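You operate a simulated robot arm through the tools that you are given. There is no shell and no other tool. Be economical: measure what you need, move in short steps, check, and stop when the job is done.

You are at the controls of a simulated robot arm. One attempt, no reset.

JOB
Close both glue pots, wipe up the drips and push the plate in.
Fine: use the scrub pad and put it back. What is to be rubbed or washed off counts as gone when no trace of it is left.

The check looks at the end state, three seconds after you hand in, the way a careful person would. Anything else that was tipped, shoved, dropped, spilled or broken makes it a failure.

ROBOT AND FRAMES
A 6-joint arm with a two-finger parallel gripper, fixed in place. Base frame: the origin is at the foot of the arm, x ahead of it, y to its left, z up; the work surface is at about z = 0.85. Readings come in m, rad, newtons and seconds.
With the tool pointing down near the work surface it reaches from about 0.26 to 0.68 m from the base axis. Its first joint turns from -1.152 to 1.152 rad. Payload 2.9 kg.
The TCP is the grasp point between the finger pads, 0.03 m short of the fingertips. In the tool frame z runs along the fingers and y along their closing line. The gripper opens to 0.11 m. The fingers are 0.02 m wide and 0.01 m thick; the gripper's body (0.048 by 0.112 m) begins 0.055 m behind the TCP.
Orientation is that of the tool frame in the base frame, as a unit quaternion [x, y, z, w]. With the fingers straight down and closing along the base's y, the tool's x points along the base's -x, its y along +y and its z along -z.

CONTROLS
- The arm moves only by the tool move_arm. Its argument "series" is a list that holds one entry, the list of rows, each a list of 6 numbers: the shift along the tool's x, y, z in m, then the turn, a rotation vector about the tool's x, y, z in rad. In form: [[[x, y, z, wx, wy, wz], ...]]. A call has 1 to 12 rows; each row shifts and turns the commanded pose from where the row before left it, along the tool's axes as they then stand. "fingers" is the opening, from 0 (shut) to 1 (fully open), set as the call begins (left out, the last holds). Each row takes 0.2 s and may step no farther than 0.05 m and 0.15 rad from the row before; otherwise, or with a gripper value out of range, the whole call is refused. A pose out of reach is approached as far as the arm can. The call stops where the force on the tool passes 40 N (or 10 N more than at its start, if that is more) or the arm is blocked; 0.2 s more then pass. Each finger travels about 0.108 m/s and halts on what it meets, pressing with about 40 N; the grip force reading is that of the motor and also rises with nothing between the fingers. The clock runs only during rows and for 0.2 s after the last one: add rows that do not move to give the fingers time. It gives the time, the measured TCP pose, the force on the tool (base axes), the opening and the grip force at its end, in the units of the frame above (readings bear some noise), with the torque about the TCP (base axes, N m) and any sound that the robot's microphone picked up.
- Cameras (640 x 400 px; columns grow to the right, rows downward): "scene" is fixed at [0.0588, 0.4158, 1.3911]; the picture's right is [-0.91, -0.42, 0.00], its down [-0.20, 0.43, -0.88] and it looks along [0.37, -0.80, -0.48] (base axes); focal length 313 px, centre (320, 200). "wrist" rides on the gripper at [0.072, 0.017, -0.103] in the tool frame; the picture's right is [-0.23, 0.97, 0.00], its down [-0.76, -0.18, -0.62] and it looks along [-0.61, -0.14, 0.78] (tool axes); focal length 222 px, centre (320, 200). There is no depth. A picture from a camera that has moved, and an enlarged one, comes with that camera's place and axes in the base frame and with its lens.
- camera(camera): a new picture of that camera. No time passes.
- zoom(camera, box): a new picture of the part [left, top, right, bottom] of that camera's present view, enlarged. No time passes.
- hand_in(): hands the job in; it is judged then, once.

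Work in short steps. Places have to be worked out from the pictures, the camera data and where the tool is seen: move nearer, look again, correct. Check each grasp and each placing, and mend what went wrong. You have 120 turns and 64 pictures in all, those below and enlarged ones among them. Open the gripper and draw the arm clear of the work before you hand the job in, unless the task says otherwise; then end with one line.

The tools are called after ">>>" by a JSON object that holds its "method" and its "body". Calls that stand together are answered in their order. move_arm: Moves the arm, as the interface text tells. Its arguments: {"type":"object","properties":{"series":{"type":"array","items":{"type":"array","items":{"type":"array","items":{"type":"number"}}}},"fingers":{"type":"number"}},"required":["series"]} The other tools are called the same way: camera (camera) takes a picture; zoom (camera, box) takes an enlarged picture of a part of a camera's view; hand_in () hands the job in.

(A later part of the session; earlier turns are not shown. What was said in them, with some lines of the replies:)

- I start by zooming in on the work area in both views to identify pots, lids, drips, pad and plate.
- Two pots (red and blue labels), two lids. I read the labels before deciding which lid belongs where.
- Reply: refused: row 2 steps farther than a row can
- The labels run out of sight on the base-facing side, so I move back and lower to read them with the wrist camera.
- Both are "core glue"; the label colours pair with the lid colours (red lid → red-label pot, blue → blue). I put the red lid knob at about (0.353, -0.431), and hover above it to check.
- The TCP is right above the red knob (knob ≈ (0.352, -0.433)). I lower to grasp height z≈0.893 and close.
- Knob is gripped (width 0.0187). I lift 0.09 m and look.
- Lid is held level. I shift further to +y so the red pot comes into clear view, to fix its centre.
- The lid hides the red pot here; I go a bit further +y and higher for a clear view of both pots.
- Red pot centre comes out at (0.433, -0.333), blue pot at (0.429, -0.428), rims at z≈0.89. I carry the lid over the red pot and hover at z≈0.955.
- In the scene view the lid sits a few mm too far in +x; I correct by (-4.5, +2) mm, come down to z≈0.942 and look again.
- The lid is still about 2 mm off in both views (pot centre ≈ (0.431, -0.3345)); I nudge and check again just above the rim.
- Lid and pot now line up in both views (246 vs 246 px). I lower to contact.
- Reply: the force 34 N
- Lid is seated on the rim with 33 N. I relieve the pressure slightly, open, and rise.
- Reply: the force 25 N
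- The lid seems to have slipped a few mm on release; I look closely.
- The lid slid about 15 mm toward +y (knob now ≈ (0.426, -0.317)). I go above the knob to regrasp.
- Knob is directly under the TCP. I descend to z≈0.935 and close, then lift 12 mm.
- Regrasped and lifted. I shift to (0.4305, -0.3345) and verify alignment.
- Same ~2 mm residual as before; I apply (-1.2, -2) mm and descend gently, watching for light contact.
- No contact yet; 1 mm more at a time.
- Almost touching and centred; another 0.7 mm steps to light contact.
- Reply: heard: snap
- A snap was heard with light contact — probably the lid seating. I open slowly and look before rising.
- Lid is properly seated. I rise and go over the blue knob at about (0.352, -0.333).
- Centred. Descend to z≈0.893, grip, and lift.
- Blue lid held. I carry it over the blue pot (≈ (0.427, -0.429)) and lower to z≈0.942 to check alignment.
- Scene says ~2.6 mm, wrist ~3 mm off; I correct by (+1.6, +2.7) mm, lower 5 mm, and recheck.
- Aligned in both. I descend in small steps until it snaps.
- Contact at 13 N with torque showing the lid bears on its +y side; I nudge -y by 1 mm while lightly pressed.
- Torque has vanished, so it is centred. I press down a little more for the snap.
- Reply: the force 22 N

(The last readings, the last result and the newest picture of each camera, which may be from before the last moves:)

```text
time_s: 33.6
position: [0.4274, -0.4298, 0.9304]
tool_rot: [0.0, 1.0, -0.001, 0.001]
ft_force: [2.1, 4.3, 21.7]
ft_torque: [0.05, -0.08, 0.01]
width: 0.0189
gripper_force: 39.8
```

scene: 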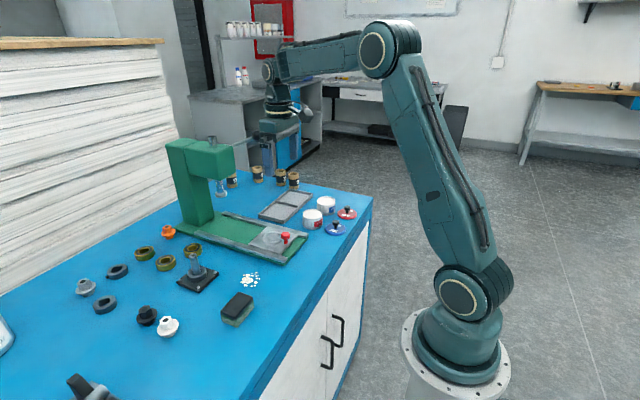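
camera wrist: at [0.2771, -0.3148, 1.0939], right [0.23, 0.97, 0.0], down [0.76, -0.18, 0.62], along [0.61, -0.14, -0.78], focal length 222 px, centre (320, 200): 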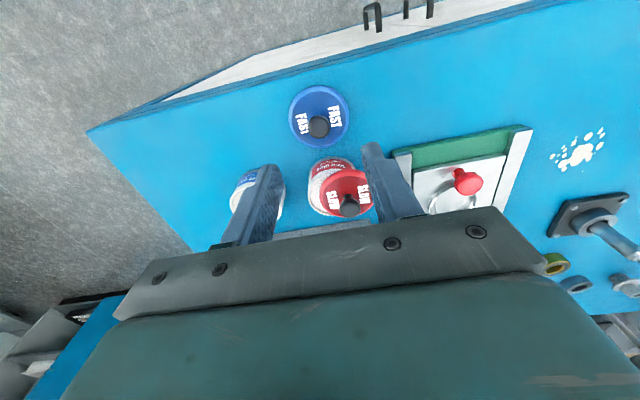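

I keep pressing in small steps.

>>> {"method": "move_arm", "body": {"series": [[[0, 0, 0.0008, 0, 0, 0], [0, 0, 0, 0, 0, 0]]]}}

>>> {"method": "move_arm", "body": {"series": [[[0, 0, 0.0008, 0, 0, 0], [0, 0, 0, 0, 0, 0]]]}}

```text
time_s: 34.2
position: [0.4284, -0.4311, 0.9302]
tool_rot: [-0.001, 1.0, -0.001, 0.001]
ft_force: [0.4, 5.7, 25.4]
ft_torque: [0.07, -0.02, 0.02]
width: 0.0183
gripper_force: 40.0
```

```text
time_s: 34.8
position: [0.4291, -0.4291, 0.9286]
tool_rot: [-0.001, 1.0, 0.0, 0.001]
ft_force: [2.6, 5.7, 24.7]
ft_torque: [0.08, -0.07, 0.04]
width: 0.0185
gripper_force: 40.1
heard: snap
```

Snapped on. I relieve the preload a little and release slowly, then rise.

>>> {"method": "move_arm", "body": {"series": [[[0, 0, -0.0015, 0, 0, 0], [0, 0, 0, 0, 0, 0]]]}}

>>> {"method": "move_arm", "body": {"series": [[[0, 0, 0, 0, 0, 0], [0, 0, 0, 0, 0, 0], [0, 0, -0.03, 0, 0, 0], [0, 0, -0.04, 0, 0, 0], [0, 0.045, 0, 0, 0, 0], [0, 0.045, 0, 0, 0, 0], [0, 0.045, 0, 0, 0, 0], [0, 0, 0, 0, 0, 0]]], "fingers": 0.4}}

>>> {"method": "camera", "body": {"camera": "wrist"}}

>>> {"method": "zoom", "body": {"camera": "scene", "box": [230, 170, 358, 270]}}

```text
time_s: 35.4
position: [0.4284, -0.4291, 0.9291]
tool_rot: [0.0, 1.0, 0.0, 0.002]
ft_force: [7.6, -0.2, 15.1]
ft_torque: [-0.02, -0.29, -0.03]
width: 0.0187
gripper_force: 39.4
```

```text
time_s: 37.2
position: [0.4277, -0.2946, 0.9993]
tool_rot: [0.0, 1.0, 0.0, -0.001]
ft_force: [-1.0, 0.6, -0.1]
ft_torque: [-0.01, 0.02, 0.02]
width: 0.044
gripper_force: 0.0
```

```text
24 pictures are left
camera wrist: at [0.3552, -0.2764, 1.1027], right [0.23, 0.97, 0.0], down [0.76, -0.18, 0.62], along [0.61, -0.14, -0.78], focal length 222 px, centre (320, 200)
```

wrist: 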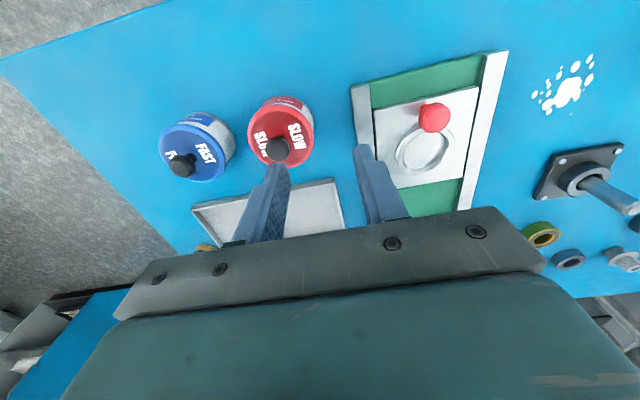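

```text
4.00 times, centred on (294, 220) of scene
camera zoom: at [0.0588, 0.4159, 1.3911], right [-0.91, -0.42, 0.0], down [-0.2, 0.43, -0.88], along [0.37, -0.8, -0.48], focal length 1252 px, centre (424, 120)
```

zoom: 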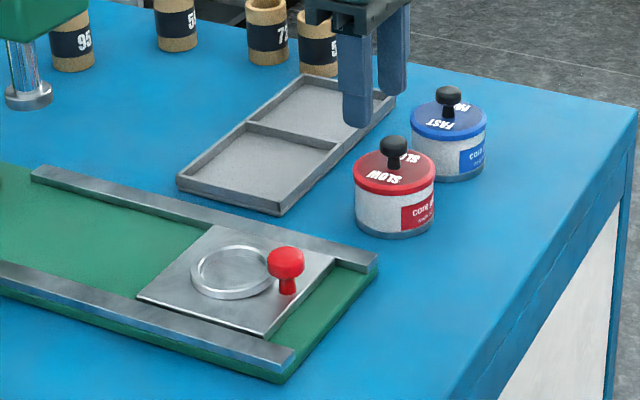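

Both pots are closed and tidy. Now the wiping: drips are near (0.463, -0.040) and the pad near (0.42, 0.05); I move above the pad to look.

>>> {"method": "move_arm", "body": {"series": [[[0, 0.035, -0.03, 0, 0, 0], [0, 0.049, 0, 0, 0, 0], [0, 0.049, 0, 0, 0, 0], [0, 0.049, 0, 0, 0, 0], [0, 0.049, 0, 0, 0, 0], [0, 0.049, 0, 0, 0, 0], [0.007, 0.045, 0, 0, 0, 0], [0, 0.02, 0, 0, 0, 0], [0, 0, 0, 0, 0, 0]]], "fingers": 0.7}}

>>> {"method": "camera", "body": {"camera": "wrist"}}

```text
time_s: 39.2
position: [0.4202, 0.0511, 1.0283]
tool_rot: [0.0, 1.0, -0.001, -0.001]
ft_force: [-0.2, -0.9, 0.0]
ft_torque: [0.0, -0.01, 0.0]
width: 0.077
gripper_force: 0.1
```

```text
22 pictures are left
camera wrist: at [0.3482, 0.0679, 1.132], right [0.23, 0.97, 0.0], down [0.76, -0.18, 0.62], along [0.61, -0.14, -0.78], focal length 222 px, centre (320, 200)
```

wrist: 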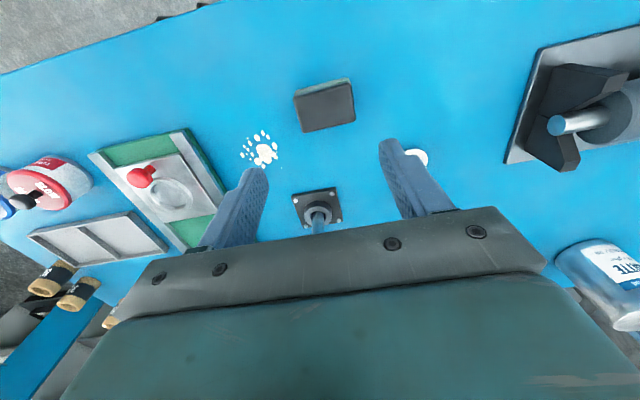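

>>> {"method": "zoom", "body": {"camera": "wrist", "box": [220, 60, 400, 180]}}

```text
3.33 times, centred on (310, 120) of wrist
camera zoom: at [0.3482, 0.0679, 1.132], right [0.23, 0.97, 0.0], down [0.76, -0.18, 0.62], along [0.61, -0.14, -0.78], focal length 740 px, centre (353, 467)
```

zoom: 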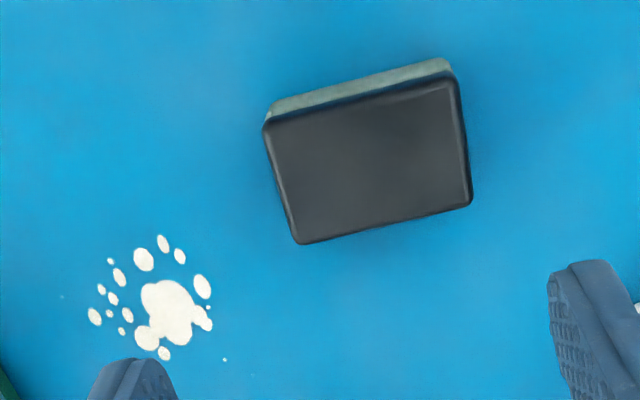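

Pad is aligned with the base: x 0.402–0.441, y 0.028–0.088, centre (0.4215, 0.058). I centre over it, descend to z≈0.90 and check in the scene view before gripping.

>>> {"method": "move_arm", "body": {"series": [[[-0.001, 0.0068, 0, 0, 0, 0], [0, 0, 0.045, 0, 0, 0], [0, 0, 0.045, 0, 0, 0], [0, 0, 0.03, 0, 0, 0], [0, 0, 0.01, 0, 0, 0], [0, 0, 0, 0, 0, 0]]], "fingers": 0.73}}

>>> {"method": "zoom", "body": {"camera": "scene", "box": [190, 250, 286, 340]}}

```text
time_s: 40.6
position: [0.422, 0.0563, 0.898]
tool_rot: [0.0, 1.0, 0.0, -0.001]
ft_force: [0.0, -0.8, 0.4]
ft_torque: [0.0, -0.02, 0.0]
width: 0.0805
gripper_force: 0.1
```

```text
4.44 times, centred on (238, 295) of scene
camera zoom: at [0.0588, 0.4158, 1.3911], right [-0.91, -0.42, 0.0], down [-0.2, 0.43, -0.88], along [0.37, -0.8, -0.48], focal length 1391 px, centre (684, -222)
```

zoom: 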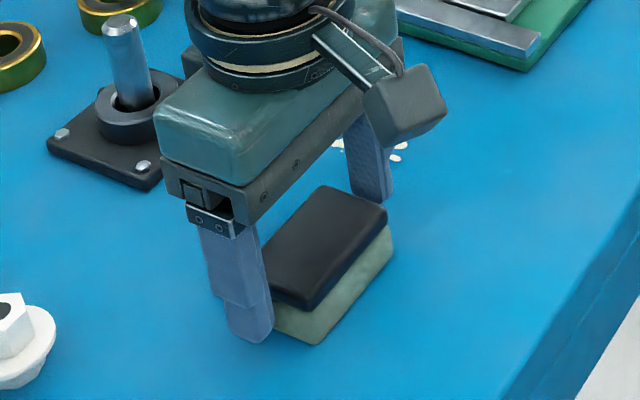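

Fingers straddle the handle with tips about mid-height. I close and lift slightly.

>>> {"method": "move_arm", "body": {"series": [[[0, 0, 0, 0, 0, 0], [0, 0, 0, 0, 0, 0], [0, 0, -0.03, 0, 0, 0], [0, 0, 0, 0, 0, 0]]], "fingers": 0.3}}

>>> {"method": "zoom", "body": {"camera": "scene", "box": [190, 240, 286, 330]}}

```text
time_s: 41.6
position: [0.4218, 0.0581, 0.9283]
tool_rot: [0.0, 1.0, 0.0, 0.0]
ft_force: [-0.5, 0.0, -0.1]
ft_torque: [0.02, 0.0, -0.02]
width: 0.0625
gripper_force: 40.2
```

```text
4.44 times, centred on (238, 285) of scene
camera zoom: at [0.0588, 0.4158, 1.3911], right [-0.91, -0.42, 0.0], down [-0.2, 0.43, -0.88], along [0.37, -0.8, -0.48], focal length 1391 px, centre (684, -178)
```

zoom: 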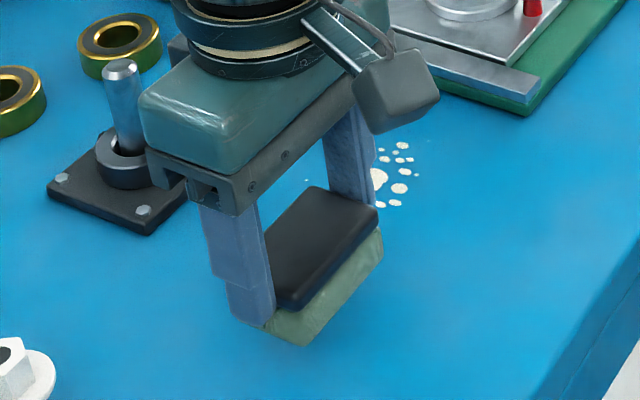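

Pad is firmly held (width 0.0625). I carry it over the drips' near edge and lower until it touches.

>>> {"method": "move_arm", "body": {"series": [[[-0.005, -0.035, 0, 0, 0, 0], [-0.005, -0.035, 0, 0, 0, 0], [-0.005, -0.042, 0, 0, 0, 0], [0, 0, 0.02, 0, 0, 0], [0, 0, 0.008, 0, 0, 0], [0, 0, 0.002, 0, 0, 0], [0, 0, 0.001, 0, 0, 0], [0, 0, 0, 0, 0, 0]]]}}

```text
time_s: 43.4
position: [0.4353, -0.0556, 0.8982]
tool_rot: [0.0, 1.0, 0.0, 0.0]
ft_force: [0.3, -0.9, -0.3]
ft_torque: [0.02, 0.01, 0.01]
width: 0.0627
gripper_force: 39.5
```

>>> {"method": "move_arm", "body": {"series": [[[0, 0, 0.001, 0, 0, 0], [0, 0, 0.001, 0, 0, 0], [0, 0, 0, 0, 0, 0]]]}}

>>> {"method": "move_arm", "body": {"series": [[[0, 0, 0.001, 0, 0, 0], [0, 0, 0, 0, 0, 0]]]}}

```text
time_s: 44.2
position: [0.4367, -0.0542, 0.8979]
tool_rot: [0.0, 1.0, 0.0, 0.002]
ft_force: [-7.6, 1.8, 34.3]
ft_torque: [0.15, 0.54, 0.05]
width: 0.0629
gripper_force: 40.4
```

```text
time_s: 44.6
position: [0.4365, -0.056, 0.8975]
tool_rot: [0.001, 1.0, 0.0, 0.001]
ft_force: [-4.7, 1.5, 8.2]
ft_torque: [-0.02, 0.19, 0.02]
width: 0.0629
gripper_force: 40.3
stopped in row 2: the force on the tool passed its limit at 47 N (the readings are from after the stop); the commanded pose is now the measured one
```

Contact found at z≈0.8975 with 8 N. I stroke along +x to 0.507 and back.

>>> {"method": "move_arm", "body": {"series": [[[-0.015, 0, 0, 0, 0, 0], [-0.02, 0, 0, 0, 0, 0], [-0.02, 0, 0, 0, 0, 0], [-0.015, 0, 0, 0, 0, 0], [0, 0, 0, 0, 0, 0], [0.015, 0, 0, 0, 0, 0], [0.02, 0, 0, 0, 0, 0], [0.02, 0, 0, 0, 0, 0], [0.015, 0, 0, 0, 0, 0], [0, 0, 0, 0, 0, 0]]]}}

>>> {"method": "zoom", "body": {"camera": "scene", "box": [200, 230, 310, 320]}}

```text
time_s: 46.8
position: [0.4392, -0.0541, 0.898]
tool_rot: [0.0, 1.0, 0.0, 0.005]
ft_force: [9.6, -1.0, 21.0]
ft_torque: [0.03, -0.2, 0.04]
width: 0.0631
gripper_force: 39.4
```

```text
4.44 times, centred on (255, 275) of scene
camera zoom: at [0.0587, 0.4159, 1.3911], right [-0.91, -0.42, 0.0], down [-0.2, 0.43, -0.88], along [0.37, -0.8, -0.48], focal length 1391 px, centre (609, -133)
```

zoom: 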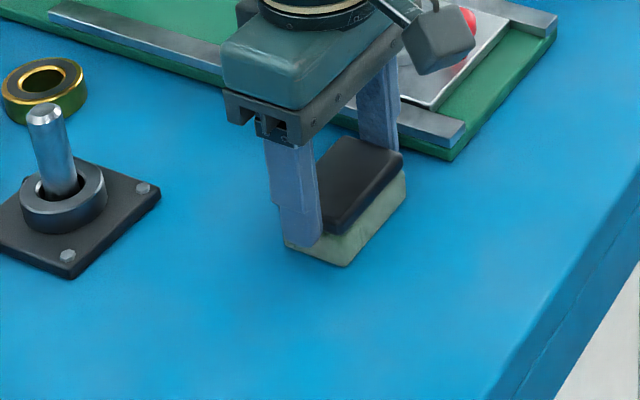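

It wipes well. I repeat strokes at y≈-0.027 (and then -0.066) to catch the rest.

>>> {"method": "move_arm", "body": {"series": [[[0, 0.014, 0, 0, 0, 0], [0, 0.014, 0, 0, 0, 0], [-0.018, 0, 0, 0, 0, 0], [-0.018, 0, 0, 0, 0, 0], [-0.018, 0, 0, 0, 0, 0], [-0.018, 0, 0, 0, 0, 0], [0, 0, 0, 0, 0, 0], [0.018, 0, 0, 0, 0, 0], [0.018, 0, 0, 0, 0, 0], [0.018, 0, 0, 0, 0, 0], [0.018, 0, 0, 0, 0, 0], [0, 0, 0, 0, 0, 0]]]}}

>>> {"method": "move_arm", "body": {"series": [[[0, -0.02, 0, 0, 0, 0], [0, -0.018, 0, 0, 0, 0], [-0.018, 0, 0, 0, 0, 0], [-0.018, 0, 0, 0, 0, 0], [-0.018, 0, 0, 0, 0, 0], [-0.018, 0, 0, 0, 0, 0], [0, 0.019, 0, 0, 0, 0], [0.018, 0, 0, 0, 0, 0], [0.018, 0, 0, 0, 0, 0], [0.018, 0, 0, 0, 0, 0], [0.018, 0, 0, 0, 0, 0], [0, 0, 0, 0, 0, 0]]]}}

```text
time_s: 49.4
position: [0.4373, -0.0276, 0.8986]
tool_rot: [0.0, 1.0, 0.0, 0.002]
ft_force: [3.6, -0.5, 4.0]
ft_torque: [0.04, -0.13, 0.0]
width: 0.0628
gripper_force: 39.8
```

```text
time_s: 52.0
position: [0.439, -0.0467, 0.8984]
tool_rot: [-0.001, 1.0, 0.0, 0.002]
ft_force: [0.4, 0.0, -0.3]
ft_torque: [0.04, 0.01, 0.04]
width: 0.0631
gripper_force: 40.4
```

Contact faded near the end; I lift, carry the pad back over its home spot and inspect the drip area.

>>> {"method": "move_arm", "body": {"series": [[[0, 0, -0.03, 0, 0, 0], [0.006, 0.035, -0.02, 0, 0, 0], [0.006, 0.035, 0, 0, 0, 0], [0.005, 0.034, 0, 0, 0, 0], [0, 0, 0, 0, 0, 0]]]}}

>>> {"method": "zoom", "body": {"camera": "wrist", "box": [120, 50, 360, 210]}}

>>> {"method": "zoom", "body": {"camera": "scene", "box": [200, 230, 310, 320]}}

```text
time_s: 53.2
position: [0.4207, 0.0586, 0.9483]
tool_rot: [0.0, 1.0, 0.0, 0.002]
ft_force: [-0.3, 0.1, -0.7]
ft_torque: [-0.01, -0.02, -0.02]
width: 0.0628
gripper_force: 40.2
```

```text
2.50 times, centred on (240, 130) of wrist
camera zoom: at [0.3483, 0.0764, 1.0515], right [0.23, 0.97, 0.0], down [0.76, -0.18, 0.63], along [0.61, -0.14, -0.78], focal length 555 px, centre (520, 375)
```

zoom: 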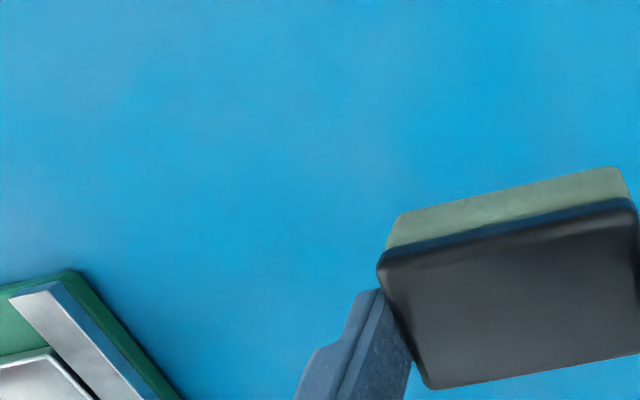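

```text
4.44 times, centred on (255, 275) of scene
camera zoom: at [0.0588, 0.4159, 1.3911], right [-0.91, -0.42, 0.0], down [-0.2, 0.43, -0.88], along [0.37, -0.8, -0.48], focal length 1391 px, centre (609, -133)
```

zoom: 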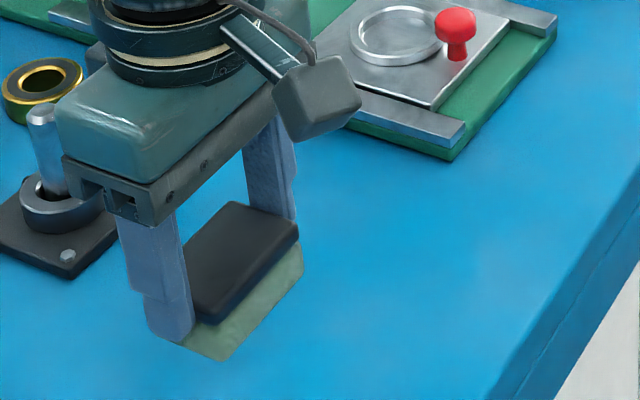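

The visible area is clean; part is hidden by the finger, so I shift +y to see the whole spot before putting the pad down.

>>> {"method": "move_arm", "body": {"series": [[[0, 0.045, -0.02, 0, 0, 0], [0, 0.035, 0, 0, 0, 0], [0, 0, 0, 0, 0, 0]]]}}

>>> {"method": "zoom", "body": {"camera": "wrist", "box": [70, 50, 300, 220]}}

>>> {"method": "zoom", "body": {"camera": "scene", "box": [210, 240, 290, 300]}}

```text
time_s: 54.0
position: [0.4184, 0.1372, 0.969]
tool_rot: [0.0, 1.0, 0.0, 0.002]
ft_force: [-0.1, -0.4, 0.3]
ft_torque: [0.0, -0.01, 0.0]
width: 0.0629
gripper_force: 40.1
```

```text
2.35 times, centred on (185, 135) of wrist
camera zoom: at [0.346, 0.1545, 1.0723], right [0.23, 0.97, 0.0], down [0.76, -0.18, 0.63], along [0.61, -0.14, -0.78], focal length 523 px, centre (638, 353)
```

zoom: 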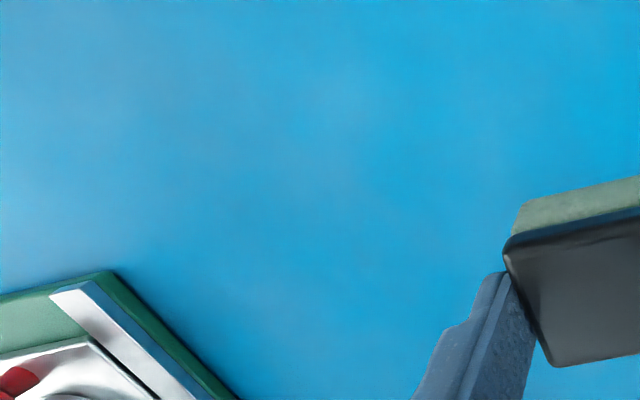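

```text
6.67 times, centred on (250, 270) of scene
camera zoom: at [0.0588, 0.4159, 1.3911], right [-0.91, -0.42, 0.0], down [-0.2, 0.43, -0.88], along [0.37, -0.8, -0.48], focal length 2087 px, centre (787, -267)
```

zoom: 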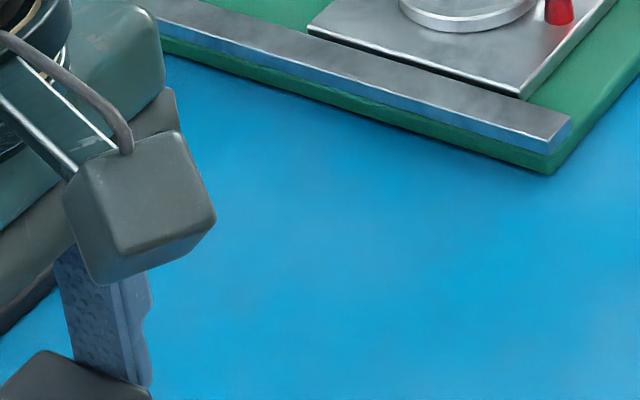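

No trace left. I put the pad back at its home spot: over (0.4218, 0.0578), then down to contact.

>>> {"method": "move_arm", "body": {"series": [[[-0.0017, -0.04, 0, 0, 0, 0], [-0.0017, -0.0394, 0, 0, 0, 0], [0, 0, 0.035, 0, 0, 0], [0, 0, 0.025, 0, 0, 0], [0, 0, 0.008, 0, 0, 0], [0, 0, 0, 0, 0, 0]]]}}

>>> {"method": "move_arm", "body": {"series": [[[0, 0, 0.001, 0, 0, 0], [0, 0, 0.001, 0, 0, 0], [0, 0, 0, 0, 0, 0]]]}}

```text
time_s: 55.4
position: [0.4241, 0.0578, 0.9002]
tool_rot: [0.0, 1.0, 0.001, 0.001]
ft_force: [0.3, -0.7, -2.0]
ft_torque: [0.01, -0.03, -0.01]
width: 0.0632
gripper_force: 39.9
```

```text
time_s: 56.2
position: [0.4249, 0.0587, 0.8982]
tool_rot: [0.0, 1.0, 0.001, 0.001]
ft_force: [-0.8, -0.3, 0.4]
ft_torque: [0.0, 0.02, 0.0]
width: 0.0629
gripper_force: 40.2
```

x is ~2.5 mm far; I correct and lower to light contact.

>>> {"method": "move_arm", "body": {"series": [[[0.0025, -0.0005, 0, 0, 0, 0], [0, 0, 0.0007, 0, 0, 0], [0, 0, 0, 0, 0, 0]]]}}

>>> {"method": "move_arm", "body": {"series": [[[0, 0, 0.0005, 0, 0, 0], [0, 0, 0, 0, 0, 0]]]}}

```text
time_s: 57.0
position: [0.4222, 0.0584, 0.8976]
tool_rot: [0.0, 1.0, 0.0, 0.002]
ft_force: [-3.9, 0.3, 16.5]
ft_torque: [-0.06, 0.21, 0.01]
width: 0.0628
gripper_force: 39.8
```

```text
time_s: 57.6
position: [0.4216, 0.0569, 0.8979]
tool_rot: [0.0, 1.0, 0.001, 0.004]
ft_force: [-1.1, -0.1, 28.0]
ft_torque: [-0.04, 0.2, 0.02]
width: 0.0629
gripper_force: 39.9
```

Pad is down on its spot. I relieve the force, release and rise, then look at the plate from closer.

>>> {"method": "move_arm", "body": {"series": [[[0, 0, -0.001, 0, 0, 0], [0, 0, 0, 0, 0, 0]]]}}

>>> {"method": "move_arm", "body": {"series": [[[0, 0, 0, 0, 0, 0], [0, 0, 0, 0, 0, 0], [0, 0, -0.04, 0, 0, 0], [0, 0, -0.045, 0, 0, 0], [0.012, -0.045, 0, 0, 0, 0], [0.012, -0.045, 0, 0, 0, 0], [0.012, -0.045, 0, 0, 0, 0], [0.012, -0.045, 0, 0, 0, 0], [0.002, -0.045, 0, 0, 0, 0], [0, 0, 0, 0, 0, 0]]], "fingers": 0.74}}

>>> {"method": "camera", "body": {"camera": "wrist"}}

>>> {"method": "camera", "body": {"camera": "scene"}}

```text
time_s: 58.2
position: [0.4208, 0.0576, 0.8968]
tool_rot: [0.0, 1.0, -0.001, 0.004]
ft_force: [4.6, -4.1, 17.8]
ft_torque: [-0.07, -0.22, -0.01]
width: 0.0628
gripper_force: 39.9
```

```text
time_s: 60.4
position: [0.3721, -0.1734, 0.9816]
tool_rot: [0.001, 1.0, 0.0, 0.001]
ft_force: [0.9, 1.1, -0.8]
ft_torque: [-0.02, 0.0, -0.01]
width: 0.0816
gripper_force: 0.1
```

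```text
13 pictures are left
camera wrist: at [0.2994, -0.1539, 1.0838], right [0.23, 0.97, 0.0], down [0.76, -0.18, 0.62], along [0.61, -0.14, -0.78], focal length 222 px, centre (320, 200)
```

wrist: 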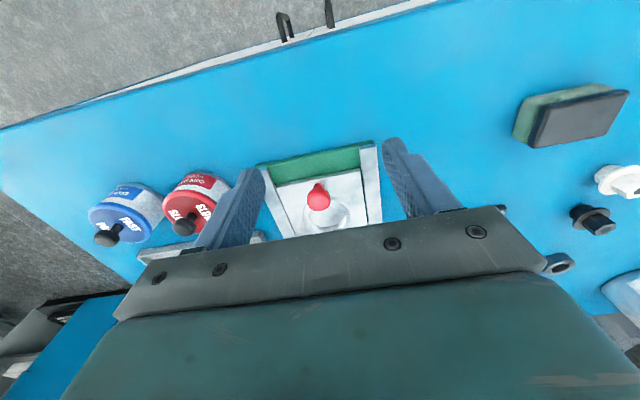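

```text
12 pictures are left
```

scene: 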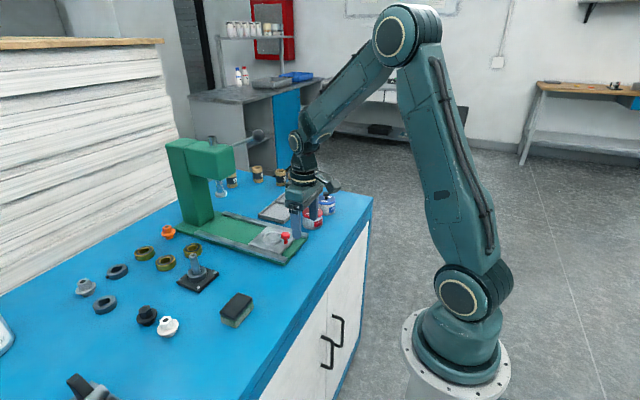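

The pad is back in its spot. The plate slides in +x under the press; the press head overhangs, so I'll push the red knob (≈ (0.443, -0.188)) with closed fingers tilted forward 0.6 rad. First tilt and lower behind the knob.

>>> {"method": "move_arm", "body": {"series": [[[0, -0.0146, 0, 0, 0, 0], [0, 0, 0, 0, -0.15, 0], [0, 0, 0, 0, -0.15, 0], [0, 0, 0, 0, -0.15, 0], [0, 0, 0, 0, -0.15, 0], [0, 0, 0, 0, 0, 0], [0.017, 0, 0.0248, 0, 0, 0], [0.017, 0, 0.0248, 0, 0, 0], [0, 0, 0, 0, 0, 0]]], "fingers": 0.0}}

>>> {"method": "zoom", "body": {"camera": "scene", "box": [230, 190, 326, 270]}}

```text
time_s: 62.4
position: [0.3712, -0.1817, 0.9222]
tool_rot: [0.001, 0.955, 0.0, 0.296]
ft_force: [0.1, 0.0, -1.4]
ft_torque: [-0.02, 0.03, 0.0]
width: 0.0001
gripper_force: 37.7
```

```text
5.00 times, centred on (278, 230) of scene
camera zoom: at [0.0588, 0.4158, 1.3911], right [-0.91, -0.42, 0.0], down [-0.2, 0.43, -0.88], along [0.37, -0.8, -0.48], focal length 1565 px, centre (530, 50)
```

zoom: 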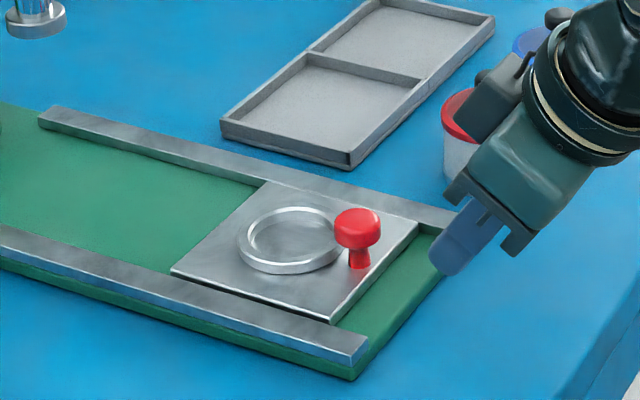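

Clear so far. I lower to z≈0.903, correct y, and approach to just behind the knob.

>>> {"method": "move_arm", "body": {"series": [[[0.0107, -0.006, 0.0157, 0, 0, 0], [0, 0, 0, 0, 0, 0], [-0.0116, 0, 0.0079, 0, 0, 0], [-0.0116, 0, 0.0079, 0, 0, 0], [0, 0, 0, 0, 0, 0]]]}}

>>> {"method": "zoom", "body": {"camera": "scene", "box": [250, 205, 322, 265]}}

```text
time_s: 63.6
position: [0.3988, -0.1871, 0.9031]
tool_rot: [0.0, 0.955, 0.0, 0.296]
ft_force: [0.6, 1.4, -0.6]
ft_torque: [0.02, 0.01, -0.02]
width: 0.0
gripper_force: 37.7
```

```text
6.67 times, centred on (286, 235) of scene
camera zoom: at [0.0588, 0.4158, 1.3911], right [-0.91, -0.42, 0.0], down [-0.2, 0.43, -0.88], along [0.37, -0.8, -0.48], focal length 2087 px, centre (547, -33)
```

zoom: 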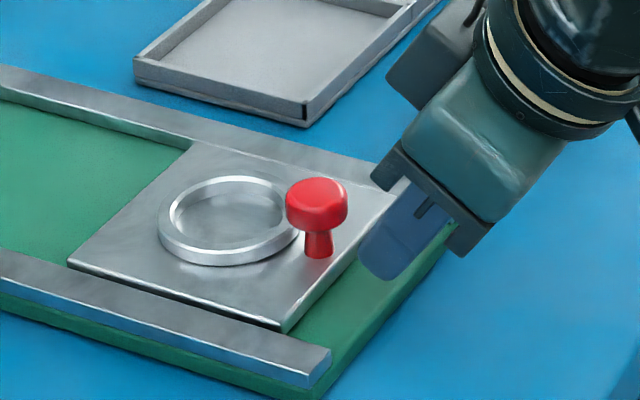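

Tip is ~12 mm short of the knob. I raise 4 mm to meet the knob head cleanly, then push forward in small rows.

>>> {"method": "move_arm", "body": {"series": [[[-0.0023, 0, -0.0033, 0, 0, 0], [-0.0083, 0, 0.0056, 0, 0, 0], [-0.0083, 0, 0.0056, 0, 0, 0], [-0.0083, 0, 0.0056, 0, 0, 0], [-0.0083, 0, 0.0056, 0, 0, 0], [0, 0, 0, 0, 0, 0]]]}}

>>> {"method": "zoom", "body": {"camera": "scene", "box": [230, 190, 326, 270]}}

```text
time_s: 65.0
position: [0.4389, -0.1872, 0.9078]
tool_rot: [0.0, 0.955, 0.001, 0.296]
ft_force: [0.3, -0.2, -0.6]
ft_torque: [0.01, -0.01, 0.01]
width: 0.0
gripper_force: 38.1
```

```text
5.00 times, centred on (278, 230) of scene
camera zoom: at [0.0588, 0.4158, 1.3911], right [-0.91, -0.42, 0.0], down [-0.2, 0.43, -0.88], along [0.37, -0.8, -0.48], focal length 1565 px, centre (530, 50)
```

zoom: 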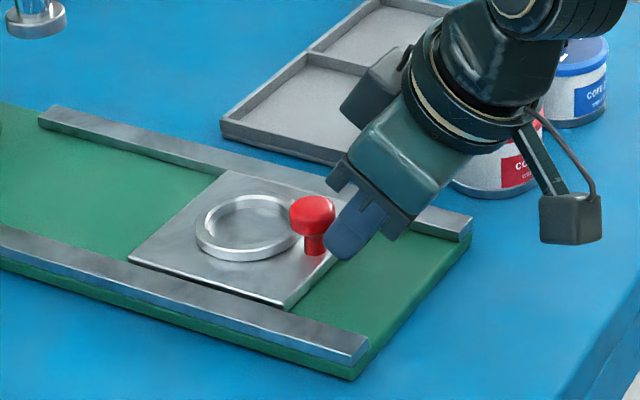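

The plate slides smoothly. I keep pushing another 0.08 m.

>>> {"method": "move_arm", "body": {"series": [[[-0.0083, 0, 0.0056, 0, 0, 0], [-0.0083, 0, 0.0056, 0, 0, 0], [-0.0083, 0, 0.0056, 0, 0, 0], [-0.0083, 0, 0.0056, 0, 0, 0], [-0.0083, 0, 0.0056, 0, 0, 0], [-0.0083, 0, 0.0056, 0, 0, 0], [-0.0083, 0, 0.0056, 0, 0, 0], [-0.0083, 0, 0.0056, 0, 0, 0], [0, 0, 0, 0, 0, 0]]]}}

>>> {"method": "zoom", "body": {"camera": "scene", "box": [150, 120, 326, 270]}}

```text
time_s: 67.0
position: [0.5194, -0.187, 0.9081]
tool_rot: [0.0, 0.955, 0.0, 0.296]
ft_force: [-0.2, -0.1, -0.8]
ft_torque: [0.02, -0.01, 0.04]
width: 0.0002
gripper_force: 37.0
```

```text
2.67 times, centred on (238, 195) of scene
camera zoom: at [0.0588, 0.4158, 1.3911], right [-0.91, -0.42, 0.0], down [-0.2, 0.43, -0.88], along [0.37, -0.8, -0.48], focal length 835 px, centre (539, 213)
```

zoom: 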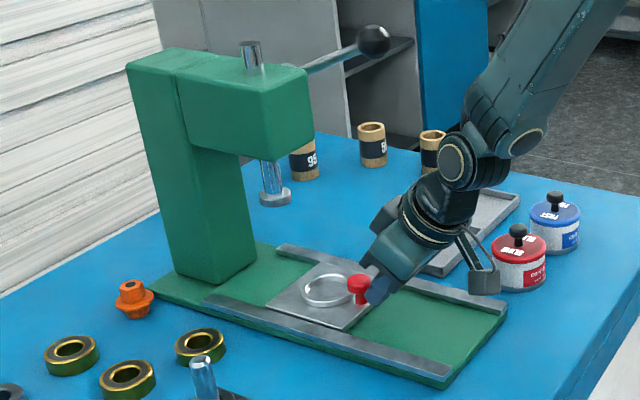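

About 0.07 m remain until the ring is under the plunger. I push 0.04 m more and check clearance to the press head.

>>> {"method": "move_arm", "body": {"series": [[[-0.0083, 0, 0.0056, 0, 0, 0], [-0.0083, 0, 0.0056, 0, 0, 0], [-0.0083, 0, 0.0056, 0, 0, 0], [-0.0083, 0, 0.0056, 0, 0, 0], [0, 0, 0, 0, 0, 0]]]}}

>>> {"method": "zoom", "body": {"camera": "scene", "box": [180, 120, 310, 260]}}

```text
time_s: 68.2
position: [0.5592, -0.1873, 0.9086]
tool_rot: [0.0, 0.955, 0.001, 0.296]
ft_force: [-0.7, 1.6, 0.5]
ft_torque: [0.05, 0.0, 0.02]
width: 0.0001
gripper_force: 37.6
```

```text
2.86 times, centred on (245, 190) of scene
camera zoom: at [0.0588, 0.4158, 1.3911], right [-0.91, -0.42, 0.0], down [-0.2, 0.43, -0.88], along [0.37, -0.8, -0.48], focal length 894 px, centre (534, 229)
```

zoom: 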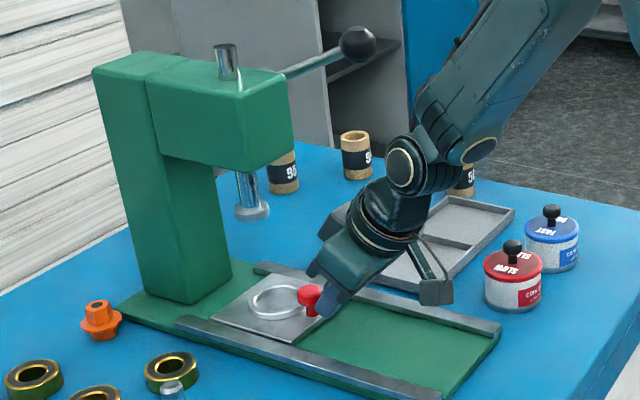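

Clearance is fine. I continue with 5 mm rows until it meets its stop.

>>> {"method": "move_arm", "body": {"series": [[[-0.0041, 0, 0.0028, 0, 0, 0], [-0.0041, 0, 0.0028, 0, 0, 0], [-0.0041, 0, 0.0028, 0, 0, 0], [-0.0041, 0, 0.0028, 0, 0, 0], [0, 0, 0, 0, 0, 0]]]}}

>>> {"method": "move_arm", "body": {"series": [[[-0.0025, 0, 0.0017, 0, 0, 0], [-0.0025, 0, 0.0017, 0, 0, 0], [0, 0, 0, 0, 0, 0]]]}}

>>> {"method": "zoom", "body": {"camera": "scene", "box": [180, 150, 290, 260]}}

```text
time_s: 69.4
position: [0.577, -0.1873, 0.9062]
tool_rot: [0.001, 0.956, 0.001, 0.293]
ft_force: [-16.2, 0.4, -7.5]
ft_torque: [0.06, 0.39, -0.02]
width: 0.0004
gripper_force: 38.1
```

```text
time_s: 70.2
position: [0.5789, -0.1861, 0.9037]
tool_rot: [0.001, 0.958, 0.003, 0.286]
ft_force: [-36.3, -3.3, -11.9]
ft_torque: [0.03, 0.65, -0.13]
width: 0.0002
gripper_force: 38.0
```

```text
3.64 times, centred on (235, 205) of scene
camera zoom: at [0.0581, 0.4157, 1.3912], right [-0.91, -0.42, 0.0], down [-0.2, 0.43, -0.88], along [0.37, -0.8, -0.48], focal length 1138 px, centre (629, 182)
```

zoom: 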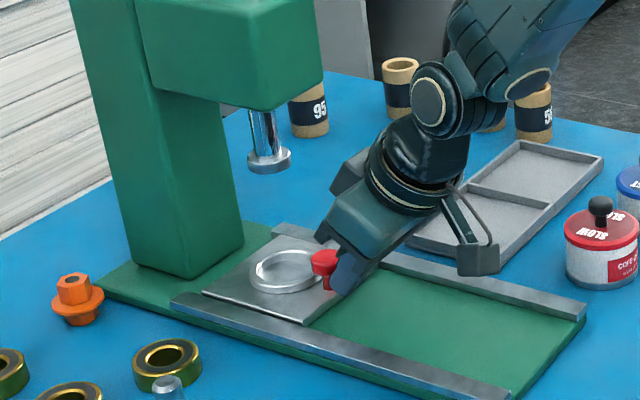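

At 36 N the plate is at its stop and the ring lies beneath the plunger. I back off along -x, rise, straighten the tool and open the gripper clear of everything.

>>> {"method": "move_arm", "body": {"series": [[[0.0083, 0, -0.0056, 0, 0, 0], [0.033, 0, -0.0226, 0, 0, 0], [0.033, 0, -0.0226, 0, 0, 0], [0.033, 0, -0.0226, 0, 0, 0], [-0.0226, 0, -0.033, 0, 0, 0], [-0.0226, 0, -0.033, 0, 0, 0], [-0.0226, 0, -0.033, 0, 0, 0], [0, 0, 0, 0, 0.15, 0], [0, 0, 0, 0, 0.15, 0], [0, 0, 0, 0, 0.15, 0], [0, 0, 0, 0, 0.15, 0], [0, 0, 0, 0, 0, 0]]]}}

>>> {"method": "move_arm", "body": {"series": [[[0, 0, -0.04, 0, 0, 0], [0, 0, -0.04, 0, 0, 0], [0, 0, 0, 0, 0, 0]]], "fingers": 0.6}}

>>> {"method": "zoom", "body": {"camera": "scene", "box": [170, 150, 350, 270]}}

>>> {"method": "camera", "body": {"camera": "wrist"}}

```text
time_s: 72.8
position: [0.4562, -0.1874, 1.0289]
tool_rot: [0.0, 1.0, 0.0, 0.001]
ft_force: [0.6, 0.4, 0.6]
ft_torque: [0.01, -0.01, -0.02]
width: 0.0
gripper_force: 37.6
```

```text
time_s: 73.6
position: [0.4562, -0.1875, 1.1092]
tool_rot: [0.0, 1.0, 0.0, 0.001]
ft_force: [-0.1, 0.1, -0.8]
ft_torque: [0.02, 0.01, -0.01]
width: 0.0659
gripper_force: 0.0
```

```text
3.33 times, centred on (260, 210) of scene
camera zoom: at [0.0588, 0.4158, 1.3911], right [-0.91, -0.42, 0.0], down [-0.2, 0.43, -0.88], along [0.37, -0.8, -0.48], focal length 1043 px, centre (520, 167)
```

zoom: 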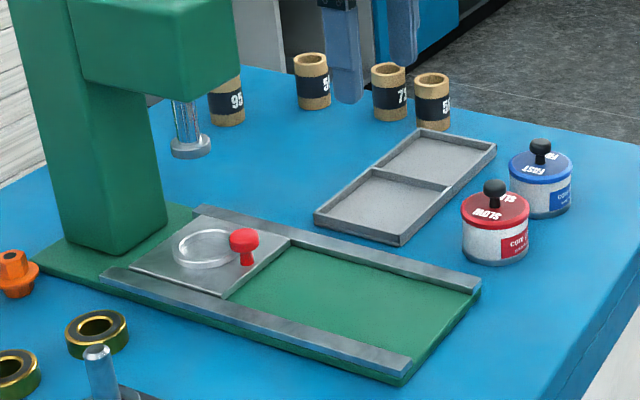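

```text
4 pictures are left
camera wrist: at [0.3839, -0.1697, 1.2108], right [0.23, 0.97, 0.0], down [0.76, -0.18, 0.62], along [0.61, -0.14, -0.78], focal length 222 px, centre (320, 200)
```

wrist: 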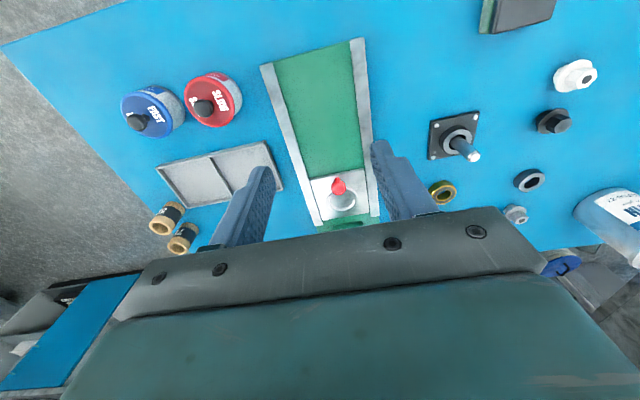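

Everything looks right; one last close look at the wiped area and the pad.

>>> {"method": "zoom", "body": {"camera": "scene", "box": [200, 250, 300, 330]}}

>>> {"method": "zoom", "body": {"camera": "wrist", "box": [370, 10, 480, 120]}}

```text
5.00 times, centred on (250, 290) of scene
camera zoom: at [0.0588, 0.4158, 1.3911], right [-0.91, -0.42, 0.0], down [-0.2, 0.43, -0.88], along [0.37, -0.8, -0.48], focal length 1565 px, centre (670, -250)
```

zoom: 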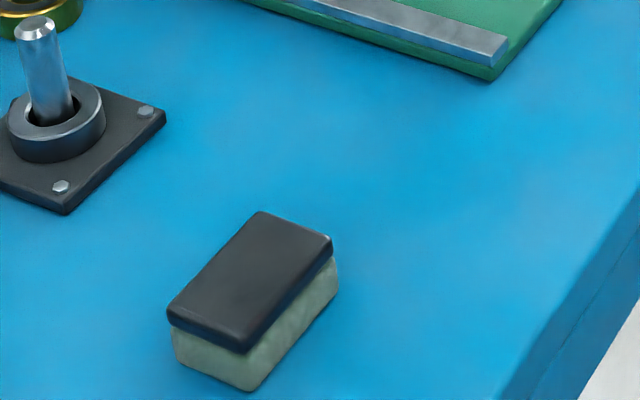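

```text
3.64 times, centred on (425, 65) of wrist
camera zoom: at [0.3839, -0.1697, 1.2108], right [0.23, 0.97, 0.0], down [0.76, -0.18, 0.62], along [0.61, -0.14, -0.78], focal length 808 px, centre (-62, 691)
```

zoom: 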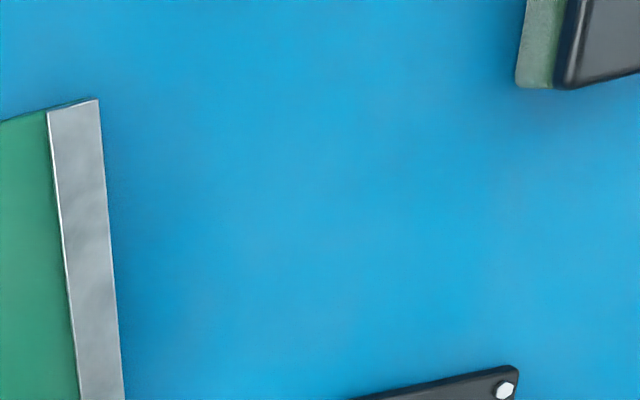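

The surface is clean, the pad is back, both pots are shut and the plate is in; I hand in.

>>> {"method": "hand_in", "body": {}}

```text
The job is handed in.
```

Both glue pots are closed with their matching lids (red on red, blue on blue), the drips are wiped up with no trace left, the scrub pad is back in its place, and the plate is pushed in to its stop.
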